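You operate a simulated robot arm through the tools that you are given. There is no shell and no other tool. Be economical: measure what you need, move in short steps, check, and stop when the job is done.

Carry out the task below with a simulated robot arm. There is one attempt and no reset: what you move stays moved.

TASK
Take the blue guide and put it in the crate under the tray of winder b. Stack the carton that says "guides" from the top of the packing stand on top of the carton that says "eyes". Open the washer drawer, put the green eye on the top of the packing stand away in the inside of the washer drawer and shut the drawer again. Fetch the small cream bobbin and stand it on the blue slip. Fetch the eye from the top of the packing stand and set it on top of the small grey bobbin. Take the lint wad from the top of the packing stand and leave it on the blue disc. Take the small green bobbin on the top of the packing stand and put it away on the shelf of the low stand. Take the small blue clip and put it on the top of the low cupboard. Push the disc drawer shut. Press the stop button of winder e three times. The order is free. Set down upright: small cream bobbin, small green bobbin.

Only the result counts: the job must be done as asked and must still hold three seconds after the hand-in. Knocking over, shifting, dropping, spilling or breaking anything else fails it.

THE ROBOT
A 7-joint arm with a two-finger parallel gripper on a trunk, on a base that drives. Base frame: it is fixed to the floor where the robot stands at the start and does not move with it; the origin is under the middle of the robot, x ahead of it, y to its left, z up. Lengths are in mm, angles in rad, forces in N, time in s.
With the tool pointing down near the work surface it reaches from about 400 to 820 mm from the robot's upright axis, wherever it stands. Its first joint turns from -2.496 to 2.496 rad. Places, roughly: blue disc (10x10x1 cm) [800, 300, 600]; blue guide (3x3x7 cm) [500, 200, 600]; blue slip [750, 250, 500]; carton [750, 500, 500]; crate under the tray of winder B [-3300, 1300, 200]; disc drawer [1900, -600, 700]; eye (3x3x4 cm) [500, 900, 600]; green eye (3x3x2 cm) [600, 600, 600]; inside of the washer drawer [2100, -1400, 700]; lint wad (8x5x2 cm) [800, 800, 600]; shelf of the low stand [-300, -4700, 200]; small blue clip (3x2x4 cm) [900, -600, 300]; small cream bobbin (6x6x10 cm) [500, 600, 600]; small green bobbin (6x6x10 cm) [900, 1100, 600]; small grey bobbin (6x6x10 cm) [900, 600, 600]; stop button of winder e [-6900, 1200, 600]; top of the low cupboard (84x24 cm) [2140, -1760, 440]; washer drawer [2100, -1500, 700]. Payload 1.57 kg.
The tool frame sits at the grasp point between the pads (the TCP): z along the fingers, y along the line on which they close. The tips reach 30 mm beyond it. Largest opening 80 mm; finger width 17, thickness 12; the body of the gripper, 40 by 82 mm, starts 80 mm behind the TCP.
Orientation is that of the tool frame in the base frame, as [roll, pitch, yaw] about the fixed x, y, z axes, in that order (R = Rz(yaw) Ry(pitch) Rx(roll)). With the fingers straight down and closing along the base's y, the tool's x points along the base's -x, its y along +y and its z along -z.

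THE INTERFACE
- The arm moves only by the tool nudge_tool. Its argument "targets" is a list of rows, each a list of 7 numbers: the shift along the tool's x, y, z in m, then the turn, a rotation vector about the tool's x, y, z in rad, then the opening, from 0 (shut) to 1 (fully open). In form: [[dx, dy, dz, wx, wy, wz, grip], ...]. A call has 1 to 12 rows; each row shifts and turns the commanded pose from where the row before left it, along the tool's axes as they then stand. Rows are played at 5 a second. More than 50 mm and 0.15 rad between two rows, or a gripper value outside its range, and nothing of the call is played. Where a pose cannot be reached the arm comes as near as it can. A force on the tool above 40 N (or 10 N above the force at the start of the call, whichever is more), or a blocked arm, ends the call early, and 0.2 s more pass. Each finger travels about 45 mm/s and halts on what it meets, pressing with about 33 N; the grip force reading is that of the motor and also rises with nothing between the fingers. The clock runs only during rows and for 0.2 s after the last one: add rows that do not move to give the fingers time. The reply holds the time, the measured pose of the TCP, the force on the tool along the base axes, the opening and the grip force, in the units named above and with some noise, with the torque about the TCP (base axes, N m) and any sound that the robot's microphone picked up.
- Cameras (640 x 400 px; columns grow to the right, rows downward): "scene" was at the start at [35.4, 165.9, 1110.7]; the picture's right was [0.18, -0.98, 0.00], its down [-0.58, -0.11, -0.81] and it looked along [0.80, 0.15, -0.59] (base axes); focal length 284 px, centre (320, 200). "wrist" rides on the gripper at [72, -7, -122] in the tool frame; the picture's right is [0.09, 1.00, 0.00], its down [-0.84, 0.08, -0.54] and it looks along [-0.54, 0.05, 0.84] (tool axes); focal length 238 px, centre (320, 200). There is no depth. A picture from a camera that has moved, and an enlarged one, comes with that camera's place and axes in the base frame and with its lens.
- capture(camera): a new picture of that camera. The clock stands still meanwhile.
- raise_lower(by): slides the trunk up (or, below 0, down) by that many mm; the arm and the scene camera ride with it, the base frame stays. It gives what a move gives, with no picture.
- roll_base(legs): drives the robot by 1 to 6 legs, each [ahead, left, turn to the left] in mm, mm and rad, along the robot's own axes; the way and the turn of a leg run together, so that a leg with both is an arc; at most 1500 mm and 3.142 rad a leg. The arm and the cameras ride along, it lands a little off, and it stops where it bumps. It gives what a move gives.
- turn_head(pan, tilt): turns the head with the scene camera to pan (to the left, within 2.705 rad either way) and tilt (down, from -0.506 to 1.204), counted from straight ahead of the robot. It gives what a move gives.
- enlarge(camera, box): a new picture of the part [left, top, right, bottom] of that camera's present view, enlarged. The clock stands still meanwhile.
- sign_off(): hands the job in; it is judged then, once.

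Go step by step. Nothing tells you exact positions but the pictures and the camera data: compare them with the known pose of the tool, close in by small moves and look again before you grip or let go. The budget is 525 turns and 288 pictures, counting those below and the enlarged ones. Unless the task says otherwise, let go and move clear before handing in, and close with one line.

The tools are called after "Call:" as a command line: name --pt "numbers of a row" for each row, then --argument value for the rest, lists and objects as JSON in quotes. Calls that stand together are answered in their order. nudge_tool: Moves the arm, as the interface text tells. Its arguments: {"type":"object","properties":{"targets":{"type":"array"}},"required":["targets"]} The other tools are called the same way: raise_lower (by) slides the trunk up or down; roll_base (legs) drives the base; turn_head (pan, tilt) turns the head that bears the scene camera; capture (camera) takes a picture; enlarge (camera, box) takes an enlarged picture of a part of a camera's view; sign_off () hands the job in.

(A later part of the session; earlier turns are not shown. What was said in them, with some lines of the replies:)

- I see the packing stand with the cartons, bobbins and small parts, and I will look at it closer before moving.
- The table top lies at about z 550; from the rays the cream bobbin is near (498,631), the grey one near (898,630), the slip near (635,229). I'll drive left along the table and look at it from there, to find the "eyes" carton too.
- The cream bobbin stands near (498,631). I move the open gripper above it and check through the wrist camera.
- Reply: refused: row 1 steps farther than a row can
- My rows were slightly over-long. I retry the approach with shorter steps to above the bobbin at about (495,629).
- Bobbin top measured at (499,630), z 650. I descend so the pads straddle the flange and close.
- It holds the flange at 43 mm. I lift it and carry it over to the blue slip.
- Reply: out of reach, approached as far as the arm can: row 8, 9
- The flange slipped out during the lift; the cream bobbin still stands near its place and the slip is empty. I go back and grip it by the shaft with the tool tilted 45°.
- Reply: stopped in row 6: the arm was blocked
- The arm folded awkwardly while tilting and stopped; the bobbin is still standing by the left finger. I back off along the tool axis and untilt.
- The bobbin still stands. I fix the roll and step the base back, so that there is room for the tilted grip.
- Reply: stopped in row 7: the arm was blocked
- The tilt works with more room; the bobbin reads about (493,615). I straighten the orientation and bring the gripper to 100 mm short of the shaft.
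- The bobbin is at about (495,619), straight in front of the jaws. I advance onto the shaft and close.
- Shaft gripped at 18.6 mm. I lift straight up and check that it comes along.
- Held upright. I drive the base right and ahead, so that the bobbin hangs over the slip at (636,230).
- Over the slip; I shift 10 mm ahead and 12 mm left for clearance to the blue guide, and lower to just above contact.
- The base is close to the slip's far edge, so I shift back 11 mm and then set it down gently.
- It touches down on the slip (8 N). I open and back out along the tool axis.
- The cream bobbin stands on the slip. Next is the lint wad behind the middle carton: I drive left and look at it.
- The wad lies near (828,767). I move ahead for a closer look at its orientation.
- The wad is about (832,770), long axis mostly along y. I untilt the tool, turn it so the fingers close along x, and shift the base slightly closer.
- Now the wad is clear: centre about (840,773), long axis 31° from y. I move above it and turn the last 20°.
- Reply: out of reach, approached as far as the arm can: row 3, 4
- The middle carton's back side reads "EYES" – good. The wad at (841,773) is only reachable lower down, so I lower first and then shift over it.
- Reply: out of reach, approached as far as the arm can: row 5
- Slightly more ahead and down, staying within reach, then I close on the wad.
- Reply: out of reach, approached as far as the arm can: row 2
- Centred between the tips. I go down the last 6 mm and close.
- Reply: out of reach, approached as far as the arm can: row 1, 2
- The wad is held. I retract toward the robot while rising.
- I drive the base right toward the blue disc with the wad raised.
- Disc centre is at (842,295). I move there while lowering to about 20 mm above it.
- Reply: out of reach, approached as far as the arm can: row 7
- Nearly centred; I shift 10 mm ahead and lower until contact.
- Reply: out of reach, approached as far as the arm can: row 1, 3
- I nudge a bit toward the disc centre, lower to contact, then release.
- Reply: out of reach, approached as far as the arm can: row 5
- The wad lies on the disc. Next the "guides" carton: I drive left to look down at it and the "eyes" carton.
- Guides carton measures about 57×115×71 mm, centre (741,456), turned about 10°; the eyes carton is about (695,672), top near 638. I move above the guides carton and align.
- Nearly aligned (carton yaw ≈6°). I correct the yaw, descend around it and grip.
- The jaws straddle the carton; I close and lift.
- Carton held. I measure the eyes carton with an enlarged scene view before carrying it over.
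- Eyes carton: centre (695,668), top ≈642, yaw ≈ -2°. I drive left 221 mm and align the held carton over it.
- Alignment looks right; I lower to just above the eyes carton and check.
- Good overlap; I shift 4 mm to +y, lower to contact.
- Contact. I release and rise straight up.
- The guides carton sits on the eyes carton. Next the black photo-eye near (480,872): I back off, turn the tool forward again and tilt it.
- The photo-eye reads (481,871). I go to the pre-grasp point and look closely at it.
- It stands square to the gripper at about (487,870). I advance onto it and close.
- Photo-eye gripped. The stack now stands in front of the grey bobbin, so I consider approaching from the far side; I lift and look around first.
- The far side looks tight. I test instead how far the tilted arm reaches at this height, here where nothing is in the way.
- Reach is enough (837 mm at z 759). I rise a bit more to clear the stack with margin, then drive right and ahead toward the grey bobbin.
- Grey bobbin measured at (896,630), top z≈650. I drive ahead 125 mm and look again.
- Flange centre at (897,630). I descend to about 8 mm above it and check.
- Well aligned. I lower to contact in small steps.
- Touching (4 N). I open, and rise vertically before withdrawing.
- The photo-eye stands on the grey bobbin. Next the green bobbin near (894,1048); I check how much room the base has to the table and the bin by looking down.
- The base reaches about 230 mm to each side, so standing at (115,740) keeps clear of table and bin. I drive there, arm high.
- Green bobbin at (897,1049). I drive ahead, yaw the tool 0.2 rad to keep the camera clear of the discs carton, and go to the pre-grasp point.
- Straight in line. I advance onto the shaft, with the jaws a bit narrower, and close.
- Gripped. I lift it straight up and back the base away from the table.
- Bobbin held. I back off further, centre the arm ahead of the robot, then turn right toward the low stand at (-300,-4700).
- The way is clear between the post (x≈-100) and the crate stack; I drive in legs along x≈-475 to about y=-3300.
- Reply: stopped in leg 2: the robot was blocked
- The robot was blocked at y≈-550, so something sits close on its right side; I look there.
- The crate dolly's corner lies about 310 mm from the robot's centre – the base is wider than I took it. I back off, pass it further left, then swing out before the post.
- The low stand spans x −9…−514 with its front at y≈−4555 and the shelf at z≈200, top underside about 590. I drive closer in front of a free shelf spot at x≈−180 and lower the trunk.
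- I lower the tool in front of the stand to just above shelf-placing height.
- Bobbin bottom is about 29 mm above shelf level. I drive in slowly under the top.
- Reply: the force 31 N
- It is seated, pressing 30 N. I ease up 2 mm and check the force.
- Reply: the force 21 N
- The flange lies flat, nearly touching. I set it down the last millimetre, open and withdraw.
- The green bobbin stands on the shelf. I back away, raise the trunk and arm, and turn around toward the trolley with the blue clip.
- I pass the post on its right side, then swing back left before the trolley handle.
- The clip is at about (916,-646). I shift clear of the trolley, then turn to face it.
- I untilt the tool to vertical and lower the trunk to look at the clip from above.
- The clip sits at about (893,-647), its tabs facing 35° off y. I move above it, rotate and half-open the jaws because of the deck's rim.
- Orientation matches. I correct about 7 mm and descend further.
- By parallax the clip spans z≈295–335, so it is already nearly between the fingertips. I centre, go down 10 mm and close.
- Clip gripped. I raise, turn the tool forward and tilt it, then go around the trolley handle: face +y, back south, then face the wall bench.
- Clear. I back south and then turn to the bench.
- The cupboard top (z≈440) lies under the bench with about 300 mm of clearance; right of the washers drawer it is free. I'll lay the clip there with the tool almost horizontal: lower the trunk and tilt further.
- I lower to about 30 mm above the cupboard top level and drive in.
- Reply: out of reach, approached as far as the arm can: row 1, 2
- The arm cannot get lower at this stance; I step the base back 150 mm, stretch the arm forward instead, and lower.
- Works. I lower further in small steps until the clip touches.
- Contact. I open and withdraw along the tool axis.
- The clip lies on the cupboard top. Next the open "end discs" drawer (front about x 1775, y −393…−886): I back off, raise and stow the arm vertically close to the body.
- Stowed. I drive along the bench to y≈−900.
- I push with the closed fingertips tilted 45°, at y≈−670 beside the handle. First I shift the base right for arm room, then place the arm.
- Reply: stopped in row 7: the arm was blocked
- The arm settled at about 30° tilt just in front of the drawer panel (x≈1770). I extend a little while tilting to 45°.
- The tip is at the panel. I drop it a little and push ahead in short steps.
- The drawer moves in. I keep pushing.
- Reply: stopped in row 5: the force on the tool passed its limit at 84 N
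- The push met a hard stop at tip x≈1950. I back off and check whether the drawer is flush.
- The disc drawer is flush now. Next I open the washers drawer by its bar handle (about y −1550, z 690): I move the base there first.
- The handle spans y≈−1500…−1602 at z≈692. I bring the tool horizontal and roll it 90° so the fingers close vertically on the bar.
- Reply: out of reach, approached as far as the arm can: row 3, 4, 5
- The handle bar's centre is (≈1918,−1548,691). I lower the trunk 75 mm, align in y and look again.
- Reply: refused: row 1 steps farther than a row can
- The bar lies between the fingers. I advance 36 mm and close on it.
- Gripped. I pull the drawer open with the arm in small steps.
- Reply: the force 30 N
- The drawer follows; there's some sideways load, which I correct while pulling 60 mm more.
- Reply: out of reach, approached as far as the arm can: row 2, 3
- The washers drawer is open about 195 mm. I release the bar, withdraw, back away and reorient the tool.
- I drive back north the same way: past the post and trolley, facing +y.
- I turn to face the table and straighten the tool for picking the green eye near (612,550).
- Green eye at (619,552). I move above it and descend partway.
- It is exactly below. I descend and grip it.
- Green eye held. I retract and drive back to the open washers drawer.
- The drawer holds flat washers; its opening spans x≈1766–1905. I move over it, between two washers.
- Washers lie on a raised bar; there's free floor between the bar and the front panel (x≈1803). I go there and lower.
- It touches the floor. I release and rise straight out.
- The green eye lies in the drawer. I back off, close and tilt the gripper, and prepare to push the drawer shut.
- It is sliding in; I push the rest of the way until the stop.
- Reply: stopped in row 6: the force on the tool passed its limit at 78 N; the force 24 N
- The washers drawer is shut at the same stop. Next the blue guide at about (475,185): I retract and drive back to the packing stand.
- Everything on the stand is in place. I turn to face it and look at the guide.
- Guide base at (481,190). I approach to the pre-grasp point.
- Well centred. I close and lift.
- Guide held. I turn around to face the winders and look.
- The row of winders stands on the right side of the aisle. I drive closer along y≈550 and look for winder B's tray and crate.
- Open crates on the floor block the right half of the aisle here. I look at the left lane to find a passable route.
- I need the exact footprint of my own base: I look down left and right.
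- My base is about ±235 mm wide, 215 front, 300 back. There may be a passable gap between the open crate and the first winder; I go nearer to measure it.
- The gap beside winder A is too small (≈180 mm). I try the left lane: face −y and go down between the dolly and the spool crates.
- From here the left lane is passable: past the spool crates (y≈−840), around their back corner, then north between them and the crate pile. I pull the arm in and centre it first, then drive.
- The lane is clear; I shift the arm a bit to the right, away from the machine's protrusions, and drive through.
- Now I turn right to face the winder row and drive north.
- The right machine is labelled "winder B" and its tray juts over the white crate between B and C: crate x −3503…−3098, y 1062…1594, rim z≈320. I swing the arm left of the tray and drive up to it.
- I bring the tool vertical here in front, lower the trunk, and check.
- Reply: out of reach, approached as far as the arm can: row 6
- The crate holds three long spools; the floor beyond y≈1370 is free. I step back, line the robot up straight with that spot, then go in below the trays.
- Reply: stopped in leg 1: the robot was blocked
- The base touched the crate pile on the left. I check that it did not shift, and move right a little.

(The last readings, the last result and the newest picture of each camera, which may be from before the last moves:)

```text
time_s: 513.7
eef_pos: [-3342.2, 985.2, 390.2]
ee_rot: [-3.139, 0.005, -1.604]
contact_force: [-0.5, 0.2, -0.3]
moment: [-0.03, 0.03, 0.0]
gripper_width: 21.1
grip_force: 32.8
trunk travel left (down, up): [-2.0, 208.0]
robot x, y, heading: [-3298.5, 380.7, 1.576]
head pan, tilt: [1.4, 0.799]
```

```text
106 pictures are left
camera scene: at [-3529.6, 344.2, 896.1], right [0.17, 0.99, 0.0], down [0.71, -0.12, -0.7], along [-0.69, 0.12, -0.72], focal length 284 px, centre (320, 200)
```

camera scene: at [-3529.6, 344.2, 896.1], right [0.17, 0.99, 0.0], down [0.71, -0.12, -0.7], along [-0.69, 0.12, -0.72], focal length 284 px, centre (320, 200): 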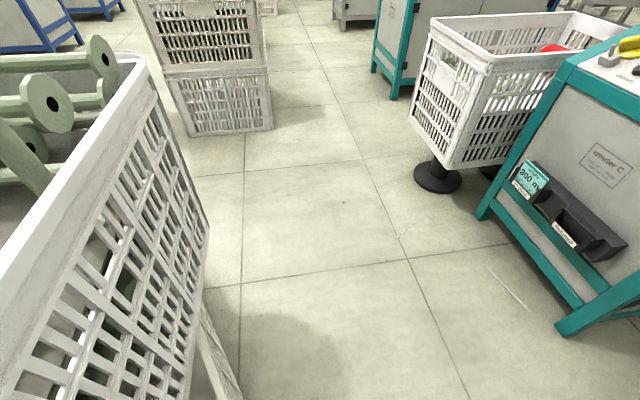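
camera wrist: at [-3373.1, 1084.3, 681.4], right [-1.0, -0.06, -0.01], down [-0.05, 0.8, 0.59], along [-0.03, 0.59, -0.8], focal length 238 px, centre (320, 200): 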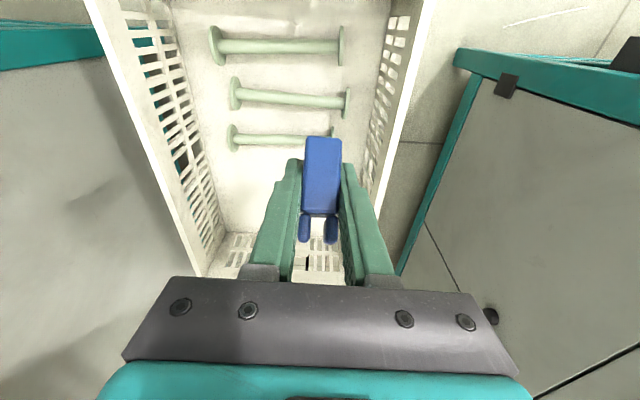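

The pile stands as before. I drive forward over the crate with the hand below tray height.

Call:
turn_head --pan 0.2 --tilt 0.6

Call:
roll_base --legs '[[250, 0, 0]]'

Call:
capture --camera "scene"

Call:
capture --camera "wrist"

```text
time_s: 515.1
eef_pos: [-3341.8, 985.3, 391.3]
ee_rot: [-3.138, 0.005, -1.602]
contact_force: [-0.6, -0.2, -0.2]
moment: [0.01, 0.0, -0.02]
gripper_width: 21.0
grip_force: 33.3
trunk travel left (down, up): [-2.0, 208.0]
robot x, y, heading: [-3299.2, 382.3, 1.576]
head pan, tilt: [0.201, 0.6]
```

```text
time_s: 516.9
eef_pos: [-3339.4, 1238.2, 391.5]
ee_rot: [-3.137, 0.005, -1.606]
contact_force: [-0.3, -0.2, -0.3]
moment: [0.01, 0.01, 0.02]
gripper_width: 21.1
grip_force: 32.7
trunk travel left (down, up): [-2.0, 208.0]
robot x, y, heading: [-3300.0, 633.0, 1.575]
head pan, tilt: [0.201, 0.6]
```

```text
105 pictures are left
camera scene: at [-3468.6, 670.3, 913.0], right [0.98, 0.2, 0.0], down [0.11, -0.55, -0.82], along [-0.17, 0.81, -0.57], focal length 284 px, centre (320, 200)
```

scene: 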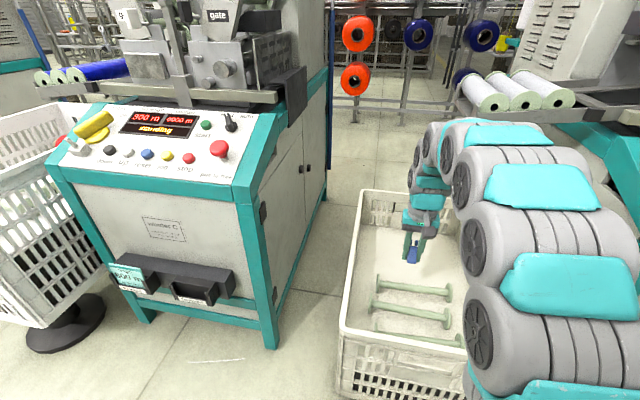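

```text
104 pictures are left
camera wrist: at [-3335.2, 1164.7, 511.9], right [-1.0, -0.06, 0.0], down [-0.05, 0.84, 0.55], along [-0.03, 0.55, -0.84], focal length 238 px, centre (320, 200)
```

wrist: 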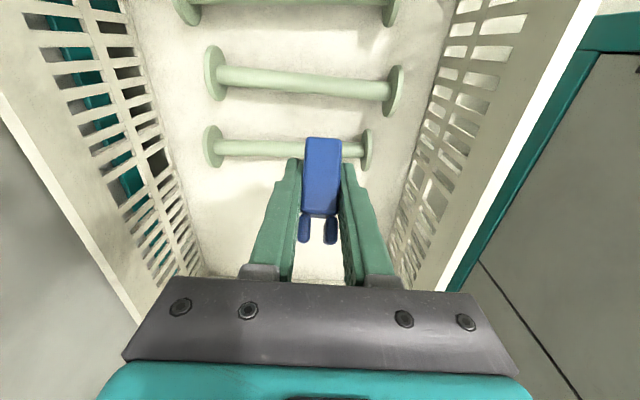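

Call:
roll_base --legs '[[140, 0, 0]]'

Call:
nudge_tool --pt "-0.035 0 0 0 0 0 0" --pt "-0.03 0 0.02 0 0 0 0" --pt "0 0 0.03 0 0 0 0" --pt "0 0 0 0 0 0 0"

Call:
capture --camera "wrist"

Call:
capture --camera "scene"

```text
time_s: 518.4
eef_pos: [-3340.6, 1374.3, 390.3]
ee_rot: [-3.139, 0.001, -1.606]
contact_force: [-0.7, 0.1, -0.2]
moment: [0.04, 0.0, -0.03]
gripper_width: 21.0
grip_force: 33.2
trunk travel left (down, up): [-2.0, 208.0]
robot x, y, heading: [-3299.9, 769.3, 1.571]
head pan, tilt: [0.201, 0.6]
stopped in leg 1: the robot was blocked; the commanded pose is now the measured one
```

```text
time_s: 519.4
eef_pos: [-3338.3, 1440.4, 339.5]
ee_rot: [-3.138, 0.001, -1.605]
contact_force: [0.4, -0.1, -0.6]
moment: [0.01, 0.02, -0.01]
gripper_width: 21.0
grip_force: 33.2
trunk travel left (down, up): [-2.0, 208.0]
robot x, y, heading: [-3300.7, 768.0, 1.572]
head pan, tilt: [0.201, 0.6]
```

```text
103 pictures are left
camera wrist: at [-3333.0, 1367.5, 461.1], right [-1.0, -0.06, 0.0], down [-0.05, 0.84, 0.54], along [-0.03, 0.54, -0.84], focal length 238 px, centre (320, 200)
```

wrist: 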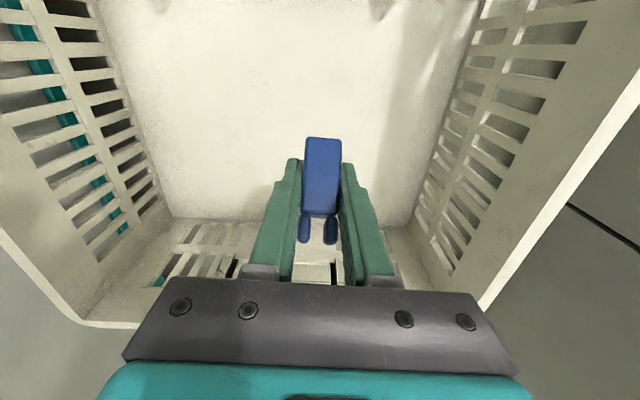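

```text
102 pictures are left
camera scene: at [-3468.7, 807.2, 913.0], right [0.98, 0.2, 0.0], down [0.11, -0.55, -0.82], along [-0.16, 0.81, -0.57], focal length 284 px, centre (320, 200)
```

scene: 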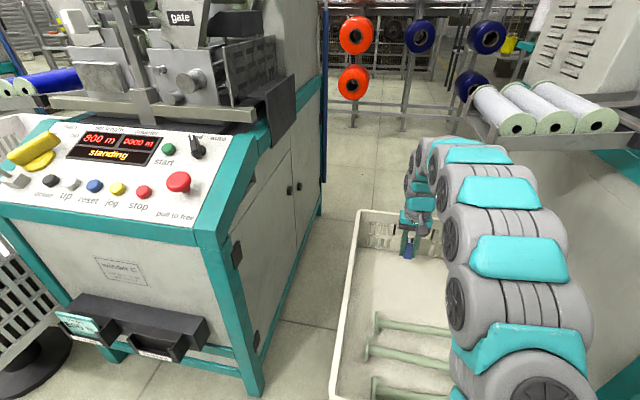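

I ease the base back 20 mm from the crate and lower the guide toward the free floor.

Call:
roll_base --legs '[[-20, 0, 0]]'

Call:
nudge_tool --pt "0 0 0.045 0 0 0 0" --pt "0 0 0.045 0 0 0 0" --pt "0 0 0.045 0 0 0 0" --pt "0 0 0.04 0 0 0 0" --pt "0 0 0 0 0 0 0"

Call:
capture --camera "wrist"

Call:
capture --camera "scene"

```text
time_s: 520.1
eef_pos: [-3337.0, 1418.6, 339.9]
ee_rot: [-3.137, 0.005, -1.606]
contact_force: [-0.5, 0.8, -0.6]
moment: [0.0, 0.0, 0.0]
gripper_width: 20.9
grip_force: 32.4
trunk travel left (down, up): [-2.0, 208.0]
robot x, y, heading: [-3304.6, 749.4, 1.571]
head pan, tilt: [0.201, 0.6]
```

```text
time_s: 521.1
eef_pos: [-3337.4, 1421.8, 190.3]
ee_rot: [-3.139, 0.007, -1.603]
contact_force: [-0.1, -18.0, 36.0]
moment: [-0.78, 0.54, 0.31]
gripper_width: 21.0
grip_force: 32.9
trunk travel left (down, up): [-2.0, 208.0]
robot x, y, heading: [-3303.7, 745.9, 1.571]
head pan, tilt: [0.201, 0.6]
stopped in row 4: the force on the tool passed its limit at 102 N (the readings are from after the stop); the commanded pose is now the measured one
```

```text
101 pictures are left
camera wrist: at [-3333.0, 1347.8, 311.3], right [-1.0, -0.06, 0.0], down [-0.05, 0.84, 0.55], along [-0.03, 0.55, -0.84], focal length 238 px, centre (320, 200)
```

wrist: 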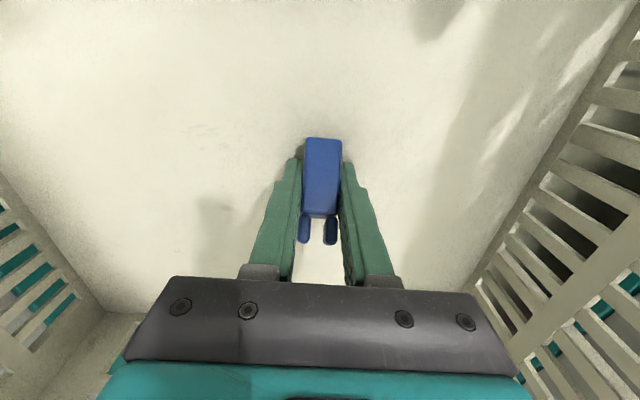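

```text
100 pictures are left
camera scene: at [-3468.6, 785.4, 913.8], right [0.98, 0.2, 0.0], down [0.11, -0.55, -0.83], along [-0.16, 0.81, -0.56], focal length 284 px, centre (320, 200)
```

scene: 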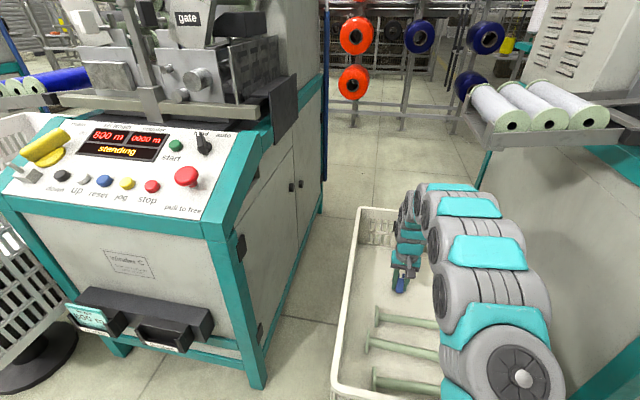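

The crate floor is higher than I thought; the guide touches it. I relieve the pressure, release and rise.

Call:
nudge_tool --pt "0 0 -0.004 0 0 0 0" --pt "0 0 0 0 0 0 0"

Call:
nudge_tool --pt "0 0 0 0 0 0 0.5" --pt "0 0 0 0 0 0 0.5" --pt "0 0 0 0 0 0 0.5" --pt "0 0 0 0 0 0 0.5" --pt "0 0 -0.02 0 0 0 0.5" --pt "0 0 -0.045 0 0 0 0.5" --pt "0 0 -0.045 0 0 0 0.5" --pt "0 0 -0.045 0 0 0 0.5" --pt "0 0 -0.045 0 0 0 0.5" --pt "0 0 0 0 0 0 0.5"

Call:
capture --camera "wrist"

```text
time_s: 521.7
eef_pos: [-3338.5, 1420.7, 189.4]
ee_rot: [-3.138, 0.004, -1.607]
contact_force: [-0.4, -3.1, 3.1]
moment: [-0.15, 0.12, 0.09]
gripper_width: 21.0
grip_force: 32.8
trunk travel left (down, up): [-2.0, 208.0]
robot x, y, heading: [-3301.9, 747.8, 1.572]
head pan, tilt: [0.201, 0.6]
```

```text
time_s: 523.9
eef_pos: [-3336.1, 1419.7, 389.7]
ee_rot: [-3.139, 0.004, -1.606]
contact_force: [0.6, -0.5, 0.3]
moment: [0.02, 0.0, -0.02]
gripper_width: 40.0
grip_force: 0.1
trunk travel left (down, up): [-2.0, 208.0]
robot x, y, heading: [-3300.4, 748.7, 1.569]
head pan, tilt: [0.201, 0.6]
```

```text
99 pictures are left
camera wrist: at [-3332.1, 1347.0, 511.7], right [-1.0, -0.06, 0.0], down [-0.05, 0.84, 0.55], along [-0.03, 0.54, -0.84], focal length 238 px, centre (320, 200)
```

wrist: 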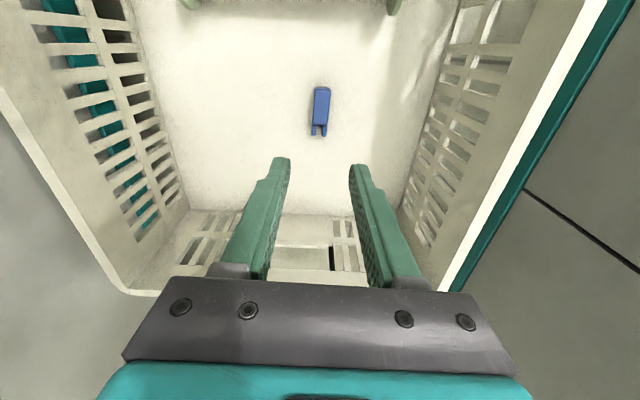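

The guide lies in the crate. I retract below tray height, then raise and stow the arm, and turn west along the aisle.

Call:
roll_base --legs '[[-150, 0, 0]]'

Call:
nudge_tool --pt "0.045 0 0 0 0 0 0" --pt "0.045 0 0 0 0 0 0" --pt "0.045 0 0 0 0 0 0" --pt "0.045 0 0 0 0 0 0" --pt "0.04 0 -0.02 0 0 0 0" --pt "0.02 0 -0.04 0 0 0 0" --pt "0 0 0 0 0 0 0"

Call:
raise_lower --by 200

Call:
nudge_tool --pt "0 0 -0.045 0 0 0 0" --pt "0 0 -0.045 0 0 0 0" --pt "0 0 -0.045 0 0 0 0" --pt "0 0 -0.045 0 0 0 0" --pt "0 0 0 0 0 0 0"

Call:
roll_base --legs '[[0, 0, 1.571]]'

Call:
turn_head --pan 0.0 --tilt 0.5

Call:
capture --camera "scene"

```text
time_s: 525.3
eef_pos: [-3337.1, 1269.8, 389.3]
ee_rot: [-3.138, 0.004, -1.605]
contact_force: [0.4, -0.1, 0.8]
moment: [-0.01, 0.02, 0.0]
gripper_width: 39.9
grip_force: 0.1
trunk travel left (down, up): [-2.0, 208.0]
robot x, y, heading: [-3297.5, 599.9, 1.573]
head pan, tilt: [0.201, 0.6]
```

```text
time_s: 526.9
eef_pos: [-3344.8, 1029.3, 448.3]
ee_rot: [-3.137, 0.004, -1.604]
contact_force: [-0.1, -0.4, 0.7]
moment: [-0.01, 0.0, 0.0]
gripper_width: 0.0
grip_force: 21.0
trunk travel left (down, up): [-2.0, 208.0]
robot x, y, heading: [-3300.8, 594.3, 1.573]
head pan, tilt: [0.201, 0.6]
```

```text
time_s: 529.0
eef_pos: [-3345.9, 1029.6, 648.6]
ee_rot: [-3.139, 0.002, -1.604]
contact_force: [0.2, 0.0, -0.4]
moment: [0.01, 0.01, 0.01]
gripper_width: 0.1
grip_force: 20.9
trunk travel left (down, up): [-202.0, 8.0]
robot x, y, heading: [-3298.7, 600.0, 1.575]
head pan, tilt: [0.201, 0.6]
```

```text
time_s: 530.2
eef_pos: [-3345.3, 1027.9, 828.7]
ee_rot: [-3.137, 0.005, -1.606]
contact_force: [0.1, 1.0, -0.8]
moment: [-0.02, 0.03, -0.01]
gripper_width: 0.0
grip_force: 21.4
trunk travel left (down, up): [-202.0, 8.0]
robot x, y, heading: [-3301.5, 602.9, 1.571]
head pan, tilt: [0.201, 0.6]
```

```text
time_s: 534.4
eef_pos: [-3728.2, 559.7, 828.4]
ee_rot: [-3.137, 0.004, -0.046]
contact_force: [-0.4, -0.1, -0.8]
moment: [-0.02, 0.03, 0.0]
gripper_width: 0.0
grip_force: 21.4
trunk travel left (down, up): [-202.0, 8.0]
robot x, y, heading: [-3300.5, 603.3, 3.132]
head pan, tilt: [0.201, 0.6]
```

```text
time_s: 535.2
eef_pos: [-3727.7, 560.4, 828.7]
ee_rot: [-3.137, 0.005, -0.045]
contact_force: [-0.9, -0.3, 0.5]
moment: [0.01, 0.04, -0.04]
gripper_width: 0.1
grip_force: 21.1
trunk travel left (down, up): [-202.0, 8.0]
robot x, y, heading: [-3302.2, 599.6, 3.133]
head pan, tilt: [0.0, 0.499]
```

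```text
98 pictures are left
camera scene: at [-3343.4, 450.6, 1122.0], right [0.01, 1.0, 0.0], down [0.48, 0.0, -0.88], along [-0.88, 0.01, -0.48], focal length 284 px, centre (320, 200)
```

scene: 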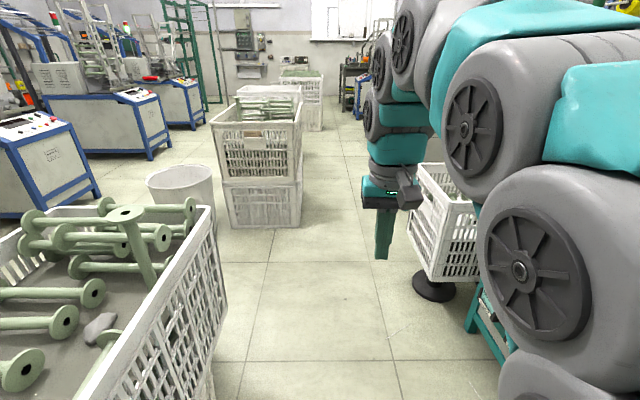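

The corridor between the crate piles (y≤337) and winder C's crate (y≥920) is passable along y≈630. I drive on westward.

Call:
roll_base --legs '[[300, -30, 0], [1250, 0, 0]]'

Call:
capture --camera "scene"

Call:
turn_head --pan -0.6 --tilt 0.4

Call:
capture --camera "scene"

```text
time_s: 543.1
eef_pos: [-5276.5, 612.5, 828.4]
ee_rot: [-3.139, 0.005, -0.054]
contact_force: [0.5, 0.3, 0.2]
moment: [0.01, -0.03, -0.01]
gripper_width: 0.1
grip_force: 21.3
trunk travel left (down, up): [-202.0, 8.0]
robot x, y, heading: [-4851.0, 651.3, 3.12]
head pan, tilt: [0.0, 0.499]
```

```text
97 pictures are left
camera scene: at [-4892.7, 500.5, 1122.0], right [0.02, 1.0, 0.0], down [0.48, -0.01, -0.88], along [-0.88, 0.02, -0.48], focal length 284 px, centre (320, 200)
```

scene: 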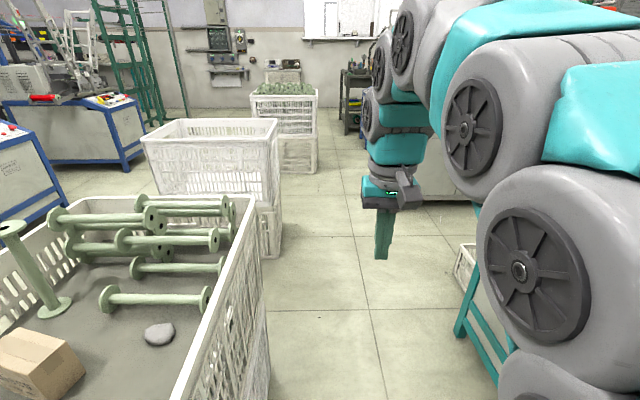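

```text
time_s: 544.1
eef_pos: [-5277.3, 613.0, 828.0]
ee_rot: [-3.138, 0.006, -0.053]
contact_force: [0.2, -0.2, 0.1]
moment: [-0.04, -0.01, 0.0]
gripper_width: 0.0
grip_force: 21.3
trunk travel left (down, up): [-202.0, 8.0]
robot x, y, heading: [-4849.6, 652.0, 3.122]
head pan, tilt: [-0.6, 0.4]
```

```text
96 pictures are left
camera scene: at [-4877.3, 552.5, 1131.2], right [0.58, 0.81, 0.0], down [0.32, -0.23, -0.92], along [-0.75, 0.53, -0.39], focal length 284 px, centre (320, 200)
```

scene: 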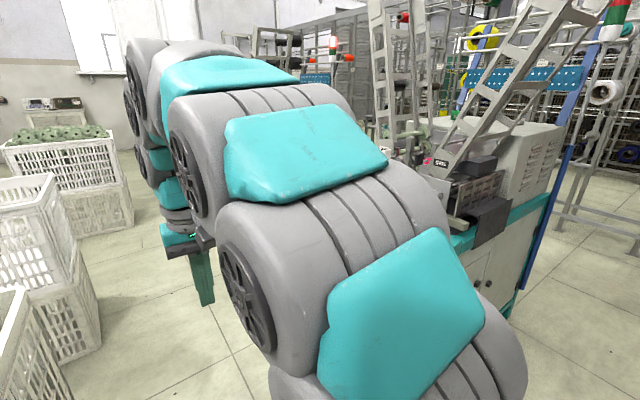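

Call:
roll_base --legs '[[1500, 40, 0.015]]'

Call:
turn_head --pan -1.0 --tilt 0.4

Call:
capture --camera "scene"

Call:
turn_head --pan 0.0 --tilt 0.5

Call:
capture --camera "scene"

```text
refused: leg 1 is longer than a leg can be; nothing moved
```

```text
time_s: 545.0
eef_pos: [-5277.2, 612.2, 826.7]
ee_rot: [-3.138, 0.006, -0.054]
contact_force: [0.6, 0.8, 0.2]
moment: [0.03, -0.02, 0.0]
gripper_width: 0.2
grip_force: 21.9
trunk travel left (down, up): [-202.0, 8.0]
robot x, y, heading: [-4850.8, 651.7, 3.123]
head pan, tilt: [-1.0, 0.4]
```

```text
95 pictures are left
camera scene: at [-4850.4, 577.6, 1131.2], right [0.85, 0.53, 0.0], down [0.2, -0.33, -0.92], along [-0.48, 0.78, -0.39], focal length 284 px, centre (320, 200)
```

scene: 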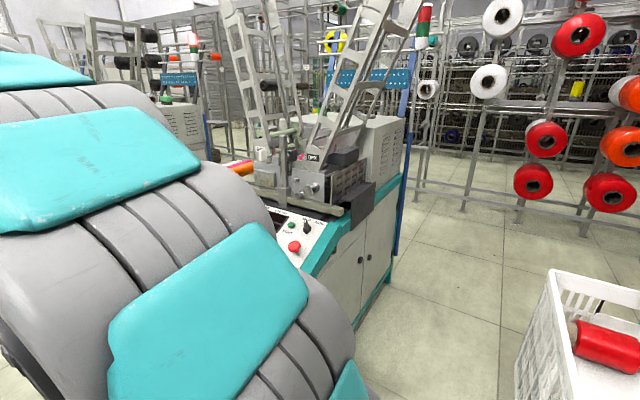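

```text
time_s: 546.2
eef_pos: [-5276.8, 613.3, 828.1]
ee_rot: [-3.138, 0.005, -0.054]
contact_force: [-0.2, 0.3, -0.8]
moment: [0.04, 0.01, -0.02]
gripper_width: 0.1
grip_force: 21.3
trunk travel left (down, up): [-202.0, 8.0]
robot x, y, heading: [-4849.3, 651.2, 3.123]
head pan, tilt: [0.0, 0.499]
```

```text
94 pictures are left
camera scene: at [-4892.7, 500.6, 1122.1], right [0.02, 1.0, 0.0], down [0.48, -0.01, -0.88], along [-0.88, 0.02, -0.48], focal length 284 px, centre (320, 200)
```

scene: 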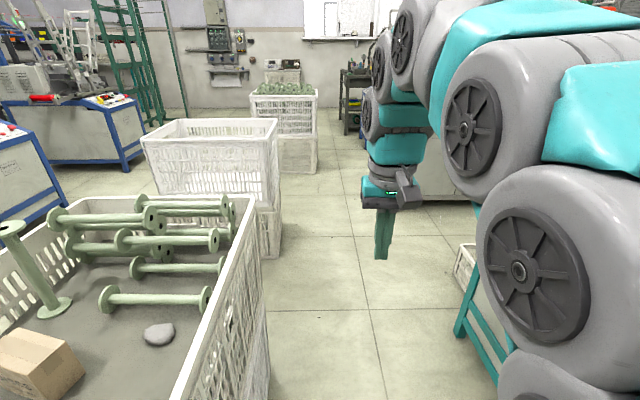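

Call:
roll_base --legs '[[1400, 40, 0.015]]'

Call:
turn_head --pan -0.8 --tilt 0.45

Call:
capture --camera "scene"

Call:
turn_head --pan 0.1 --tilt 0.5

Call:
capture --camera "scene"

```text
time_s: 553.2
eef_pos: [-6680.8, 590.6, 827.4]
ee_rot: [-3.137, 0.006, -0.046]
contact_force: [-0.7, 0.2, 0.5]
moment: [0.0, -0.03, -0.02]
gripper_width: 0.0
grip_force: 21.1
trunk travel left (down, up): [-202.0, 8.0]
robot x, y, heading: [-6252.4, 631.2, 3.13]
head pan, tilt: [0.0, 0.499]
```

```text
time_s: 554.4
eef_pos: [-6681.3, 590.0, 827.4]
ee_rot: [-3.141, 0.006, -0.047]
contact_force: [-1.0, 0.3, 0.2]
moment: [0.02, 0.02, 0.0]
gripper_width: 0.1
grip_force: 22.0
trunk travel left (down, up): [-202.0, 8.0]
robot x, y, heading: [-6253.9, 631.8, 3.132]
head pan, tilt: [-0.799, 0.45]
```

```text
93 pictures are left
camera scene: at [-6268.8, 546.2, 1126.5], right [0.72, 0.69, 0.0], down [0.3, -0.32, -0.9], along [-0.62, 0.65, -0.44], focal length 284 px, centre (320, 200)
```

scene: 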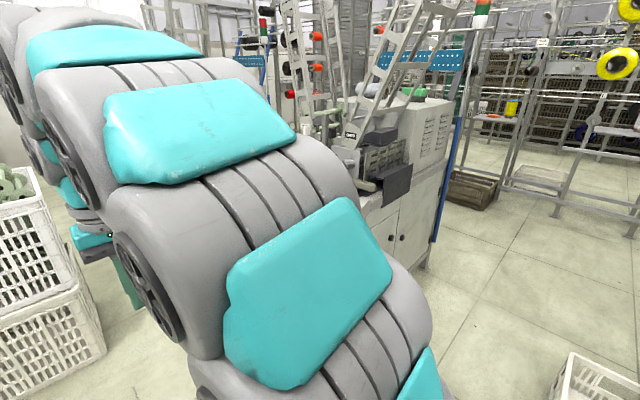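

```text
time_s: 555.6
eef_pos: [-6681.3, 591.2, 827.9]
ee_rot: [-3.14, 0.006, -0.045]
contact_force: [-0.2, 0.6, 0.1]
moment: [-0.02, -0.01, 0.0]
gripper_width: 0.3
grip_force: 21.2
trunk travel left (down, up): [-202.0, 8.0]
robot x, y, heading: [-6254.2, 629.4, 3.131]
head pan, tilt: [0.099, 0.499]
```

```text
92 pictures are left
camera scene: at [-6296.0, 471.7, 1122.0], right [-0.09, 1.0, 0.0], down [0.48, 0.04, -0.88], along [-0.87, -0.08, -0.48], focal length 284 px, centre (320, 200)
```

scene: 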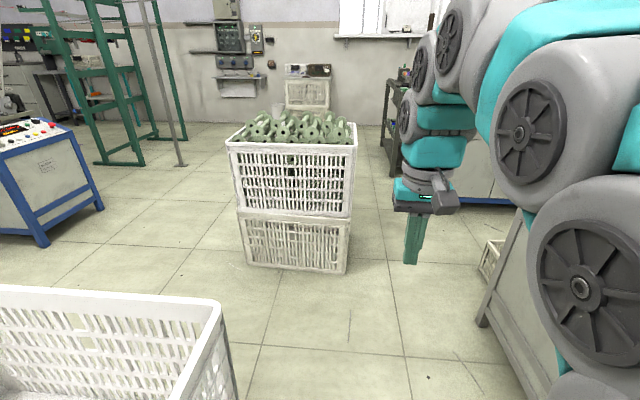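

I turn right to face the machine row.

Call:
roll_base --legs '[[150, 0, 0], [0, 0, -1.56]]'

Call:
turn_head --pan 0.3 --tilt 0.4

Call:
capture --camera "scene"

```text
time_s: 560.7
eef_pos: [-6451.7, 1060.6, 827.9]
ee_rot: [-3.139, 0.005, -1.598]
contact_force: [-0.6, -0.5, 0.3]
moment: [0.0, -0.01, 0.04]
gripper_width: 0.1
grip_force: 21.6
trunk travel left (down, up): [-202.0, 8.0]
robot x, y, heading: [-6405.4, 635.4, 1.576]
head pan, tilt: [0.099, 0.499]
```

```text
time_s: 561.5
eef_pos: [-6452.2, 1060.0, 827.0]
ee_rot: [-3.136, 0.007, -1.598]
contact_force: [-0.6, 0.5, -0.6]
moment: [-0.02, 0.0, -0.01]
gripper_width: 0.1
grip_force: 21.5
trunk travel left (down, up): [-202.0, 8.0]
robot x, y, heading: [-6404.7, 631.3, 1.58]
head pan, tilt: [0.3, 0.4]
```

```text
91 pictures are left
camera scene: at [-6582.3, 669.2, 1131.2], right [0.95, 0.3, 0.0], down [0.12, -0.37, -0.92], along [-0.28, 0.88, -0.39], focal length 284 px, centre (320, 200)
```

scene: 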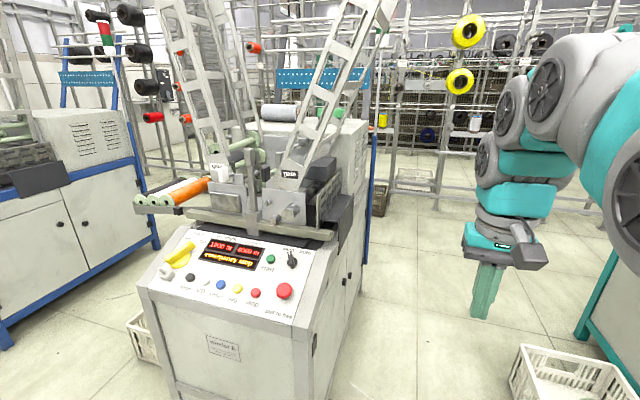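

Call:
enlarge --camera "scene" --box '[140, 220, 330, 370]'

```text
2.67 times, centred on (235, 295) of scene
camera zoom: at [-6582.3, 669.2, 1131.2], right [0.95, 0.3, 0.0], down [0.12, -0.37, -0.92], along [-0.28, 0.88, -0.39], focal length 758 px, centre (547, -53)
```

zoom: 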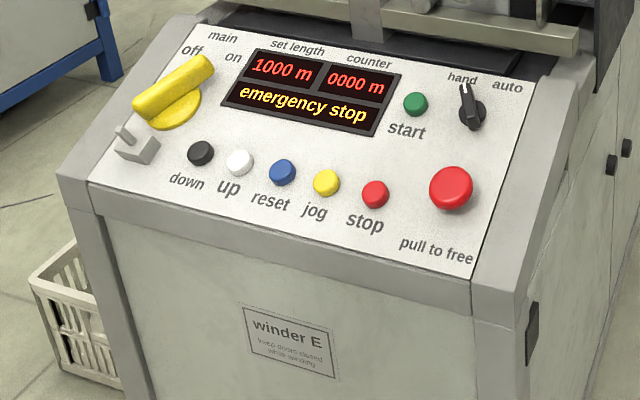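

This is winder E; the small red "stop" button is next to "jog", left of the mushroom button. I drive left in front of it and view it with the wrist camera.

Call:
roll_base --legs '[[0, 470, 0]]'

Call:
capture --camera "wrist"

Call:
capture --camera "scene"

```text
time_s: 564.3
eef_pos: [-6922.5, 1058.0, 827.2]
ee_rot: [-3.138, 0.004, -1.606]
contact_force: [0.1, -0.6, -0.4]
moment: [-0.02, 0.02, -0.02]
gripper_width: 0.0
grip_force: 21.7
trunk travel left (down, up): [-202.0, 8.0]
robot x, y, heading: [-6879.6, 628.7, 1.571]
head pan, tilt: [0.3, 0.4]
```

```text
89 pictures are left
camera wrist: at [-6917.1, 985.2, 949.2], right [-1.0, -0.06, 0.0], down [-0.05, 0.84, 0.55], along [-0.03, 0.54, -0.84], focal length 238 px, centre (320, 200)
```

wrist: 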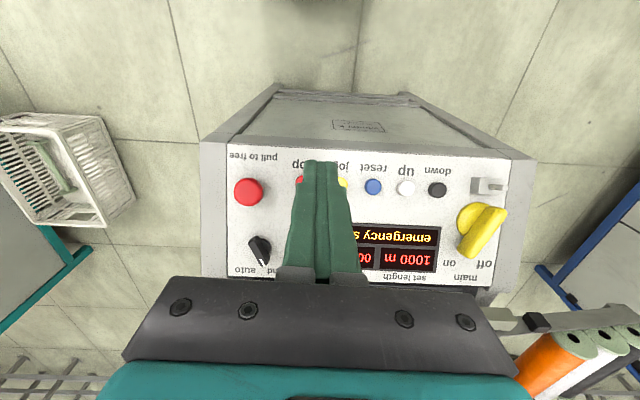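

```text
88 pictures are left
camera scene: at [-7055.3, 668.7, 1131.2], right [0.96, 0.3, 0.0], down [0.12, -0.37, -0.92], along [-0.27, 0.88, -0.39], focal length 284 px, centre (320, 200)
```

scene: 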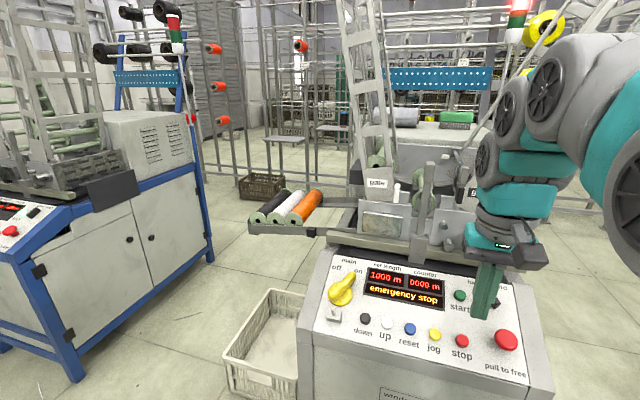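

Triangulation puts the stop button at (−6903,1152,645) on a panel sloped about 26°. I step back for arm room, tilt the tool to match, and go to a standoff above it.

Call:
roll_base --legs '[[-130, 0, 0]]'

Call:
nudge_tool --pt "-0.045 0 0 0 0 0 0" --pt "-0.045 0 0 0 0 0 0" --pt "-0.04 0 0 0 0 0 0" --pt "0 0 0 0 -0.15 0 0" --pt "0 0 0 0 -0.15 0 0" --pt "0 0 0 0 -0.15 0 0" --pt "0 0 0 0 0 0 0"

Call:
capture --camera "wrist"

```text
time_s: 565.6
eef_pos: [-6921.7, 927.6, 827.9]
ee_rot: [-3.137, 0.006, -1.605]
contact_force: [-0.1, 0.0, 0.0]
moment: [0.02, -0.01, -0.04]
gripper_width: 0.0
grip_force: 22.0
trunk travel left (down, up): [-202.0, 8.0]
robot x, y, heading: [-6876.1, 504.7, 1.573]
head pan, tilt: [0.3, 0.4]
```

```text
time_s: 567.2
eef_pos: [-6916.9, 1057.7, 829.0]
ee_rot: [-3.137, 0.457, -1.606]
contact_force: [0.5, 0.4, -1.1]
moment: [0.0, -0.02, 0.01]
gripper_width: 0.1
grip_force: 21.0
trunk travel left (down, up): [-202.0, 8.0]
robot x, y, heading: [-6877.0, 497.7, 1.568]
head pan, tilt: [0.3, 0.4]
```

```text
87 pictures are left
camera wrist: at [-6913.5, 940.2, 906.7], right [-1.0, -0.05, -0.04], down [-0.06, 0.51, 0.86], along [-0.02, 0.86, -0.52], focal length 238 px, centre (320, 200)
```

wrist: 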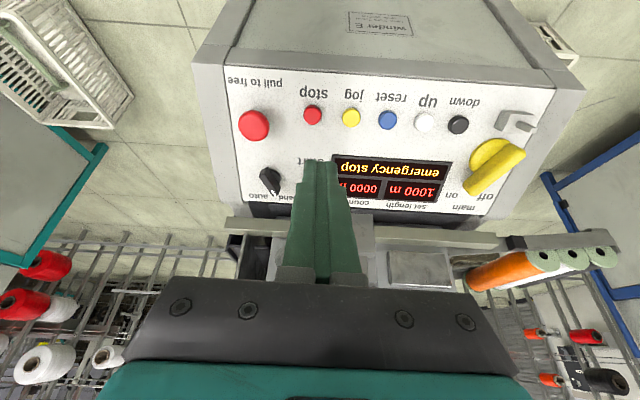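

The stop button reads (−6902,1153,645) again. I go to the standoff in line with it.

Call:
nudge_tool --pt "-0.0012 -0.0028 0.0343 0 0 0 0" --pt "-0.0012 -0.0028 0.0343 0 0 0 0" --pt "-0.0012 -0.0028 0.0343 0 0 0 0" --pt "-0.001 -0.0028 0.0343 0 0 0 0" --pt "0 0 0 0 0 0 0"

Call:
capture --camera "wrist"

Call:
enlarge --camera "scene" --box '[380, 230, 560, 390]'

```text
time_s: 568.4
eef_pos: [-6902.8, 1122.6, 707.0]
ee_rot: [-3.138, 0.457, -1.605]
contact_force: [0.1, 0.3, 0.4]
moment: [-0.02, 0.01, -0.02]
gripper_width: 0.1
grip_force: 21.3
trunk travel left (down, up): [-202.0, 8.0]
robot x, y, heading: [-6876.0, 501.2, 1.568]
head pan, tilt: [0.3, 0.4]
```

```text
86 pictures are left
camera wrist: at [-6899.2, 1003.8, 784.6], right [-1.0, -0.05, -0.04], down [-0.06, 0.52, 0.85], along [-0.02, 0.86, -0.52], focal length 238 px, centre (320, 200)
```

wrist: 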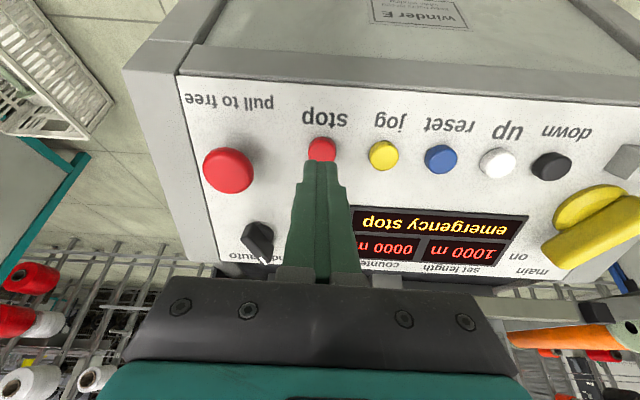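

```text
2.50 times, centred on (470, 310) of scene
camera zoom: at [-7055.2, 539.8, 1131.2], right [0.96, 0.3, 0.0], down [0.12, -0.37, -0.92], along [-0.27, 0.88, -0.39], focal length 710 px, centre (-55, -75)
```

zoom: 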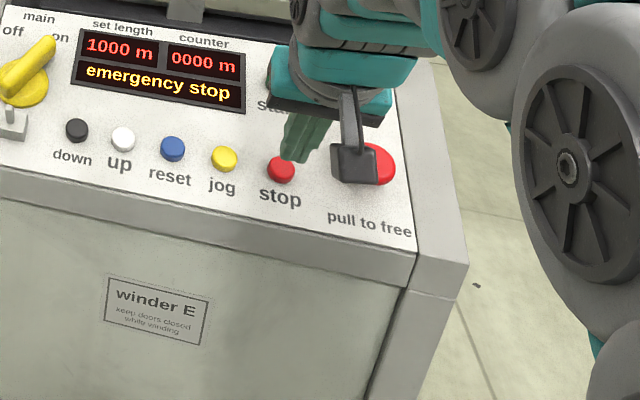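

Exactly in line. I approach to just short of contact.

Call:
nudge_tool --pt "0 0 0.015 0 0 0 0" --pt "0 0 0.013 0 0 0 0" --pt "0 0 0 0 0 0 0"

Call:
capture --camera "wrist"

```text
time_s: 569.2
eef_pos: [-6902.7, 1134.8, 681.9]
ee_rot: [-3.137, 0.454, -1.607]
contact_force: [0.8, 0.4, -0.1]
moment: [-0.02, -0.02, 0.02]
gripper_width: 0.0
grip_force: 22.0
trunk travel left (down, up): [-202.0, 8.0]
robot x, y, heading: [-6875.5, 500.7, 1.573]
head pan, tilt: [0.3, 0.4]
```

```text
84 pictures are left
camera wrist: at [-6899.1, 1016.3, 759.6], right [-1.0, -0.05, -0.04], down [-0.06, 0.52, 0.85], along [-0.02, 0.85, -0.52], focal length 238 px, centre (320, 200)
```

wrist: 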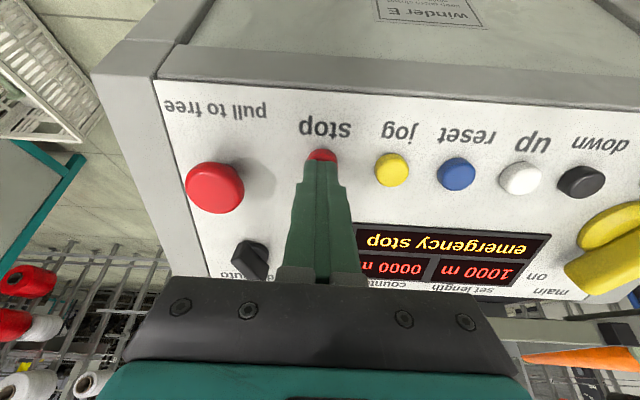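

Now I advance slowly, watching force and sound.

Call:
nudge_tool --pt "0 0 0.003 0 0 0 0" --pt "0 0 0.003 0 0 0 0" --pt "0 0 0.002 0 0 0 0" --pt "0 0 0 0 0 0 0"

```text
time_s: 570.2
eef_pos: [-6902.9, 1139.4, 675.6]
ee_rot: [-3.136, 0.456, -1.606]
contact_force: [-0.2, -1.6, 2.1]
moment: [0.0, 0.01, 0.05]
gripper_width: 0.0
grip_force: 20.7
trunk travel left (down, up): [-202.0, 8.0]
robot x, y, heading: [-6876.7, 500.1, 1.568]
head pan, tilt: [0.3, 0.4]
heard: click
```

A click: first press. I retract 15 mm and repeat.

Call:
nudge_tool --pt "0 0 -0.008 0 0 0 0" --pt "0 0 -0.008 0 0 0 0" --pt "0 0 0 0 0 0 0"

Call:
enlarge --camera "scene" --box '[380, 230, 560, 390]'

```text
time_s: 571.0
eef_pos: [-6903.1, 1131.1, 688.4]
ee_rot: [-3.137, 0.456, -1.605]
contact_force: [0.1, -0.1, 1.1]
moment: [-0.02, -0.02, 0.03]
gripper_width: 0.1
grip_force: 20.9
trunk travel left (down, up): [-202.0, 8.0]
robot x, y, heading: [-6882.5, 500.9, 1.573]
head pan, tilt: [0.3, 0.4]
```

```text
2.50 times, centred on (470, 310) of scene
camera zoom: at [-7055.2, 539.8, 1131.2], right [0.96, 0.3, 0.0], down [0.12, -0.37, -0.92], along [-0.27, 0.88, -0.39], focal length 710 px, centre (-55, -75)
```

zoom: 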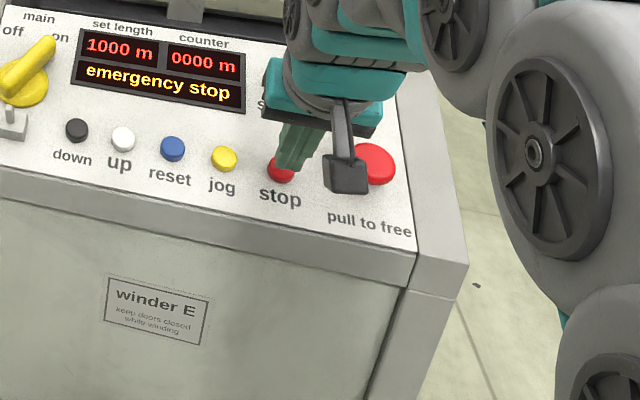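

Second press.

Call:
nudge_tool --pt "0 0 0.008 0 0 0 0" --pt "0 0 0.005 0 0 0 0" --pt "0 0 0.003 0 0 0 0" --pt "0 0 0 0 0 0 0"

Call:
nudge_tool --pt "0 0 -0.008 0 0 0 0" --pt "0 0 -0.008 0 0 0 0" --pt "0 0 0 0 0 0 0"

```text
time_s: 572.0
eef_pos: [-6902.0, 1139.8, 674.6]
ee_rot: [-3.138, 0.454, -1.606]
contact_force: [0.3, -2.2, 1.9]
moment: [0.01, -0.02, 0.03]
gripper_width: 0.0
grip_force: 20.7
trunk travel left (down, up): [-202.0, 8.0]
robot x, y, heading: [-6876.3, 502.1, 1.571]
head pan, tilt: [0.3, 0.4]
heard: click
```

```text
time_s: 572.8
eef_pos: [-6903.2, 1132.1, 688.7]
ee_rot: [-3.139, 0.454, -1.605]
contact_force: [0.0, 0.3, 0.2]
moment: [0.01, -0.01, -0.01]
gripper_width: 0.0
grip_force: 21.0
trunk travel left (down, up): [-202.0, 8.0]
robot x, y, heading: [-6875.5, 500.2, 1.573]
head pan, tilt: [0.3, 0.4]
```

Third press, then I withdraw clear.

Call:
nudge_tool --pt "0 0 0.008 0 0 0 0" --pt "0 0 0.005 0 0 0 0" --pt "0 0 0.003 0 0 0 0" --pt "0 0 0 0 0 0 0"

Call:
nudge_tool --pt "0 0 -0.02 0 0 0 0" --pt "0 0 -0.04 0 0 0 0" --pt "0 0 -0.04 0 0 0 0" --pt "0 0 -0.04 0 0 0 0" --pt "0 0 0 0 0 0 0"

Call:
capture --camera "wrist"

```text
time_s: 573.8
eef_pos: [-6902.5, 1137.9, 674.7]
ee_rot: [-3.138, 0.452, -1.604]
contact_force: [0.5, -1.5, 2.6]
moment: [-0.01, 0.01, 0.01]
gripper_width: 0.1
grip_force: 21.5
trunk travel left (down, up): [-202.0, 8.0]
robot x, y, heading: [-6877.8, 502.9, 1.572]
head pan, tilt: [0.3, 0.4]
heard: click
```

```text
time_s: 575.0
eef_pos: [-6905.3, 1077.0, 800.4]
ee_rot: [-3.137, 0.455, -1.605]
contact_force: [-0.4, -1.4, -1.1]
moment: [-0.01, 0.04, 0.0]
gripper_width: 0.0
grip_force: 21.1
trunk travel left (down, up): [-202.0, 8.0]
robot x, y, heading: [-6879.3, 501.4, 1.57]
head pan, tilt: [0.3, 0.4]
```

```text
82 pictures are left
camera wrist: at [-6901.3, 958.3, 878.6], right [-1.0, -0.05, -0.04], down [-0.06, 0.52, 0.85], along [-0.02, 0.85, -0.52], focal length 238 px, centre (320, 200)
```

wrist: 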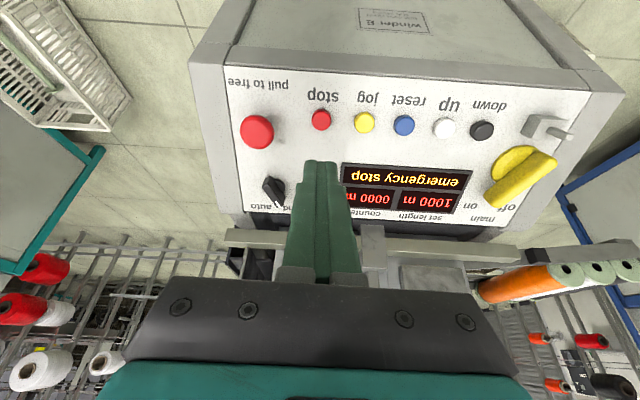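

All ten jobs look done: three clicks heard, and the hand is clear of the panel. I hand in.

Call:
sign_off

```text
The job is handed in.
```

I did all ten jobs and handed in. While driving, the base touched the spool dolly, a crate pile and the crate under winder B's tray; I saw no sign that any of them shifted, but I could not confirm it.
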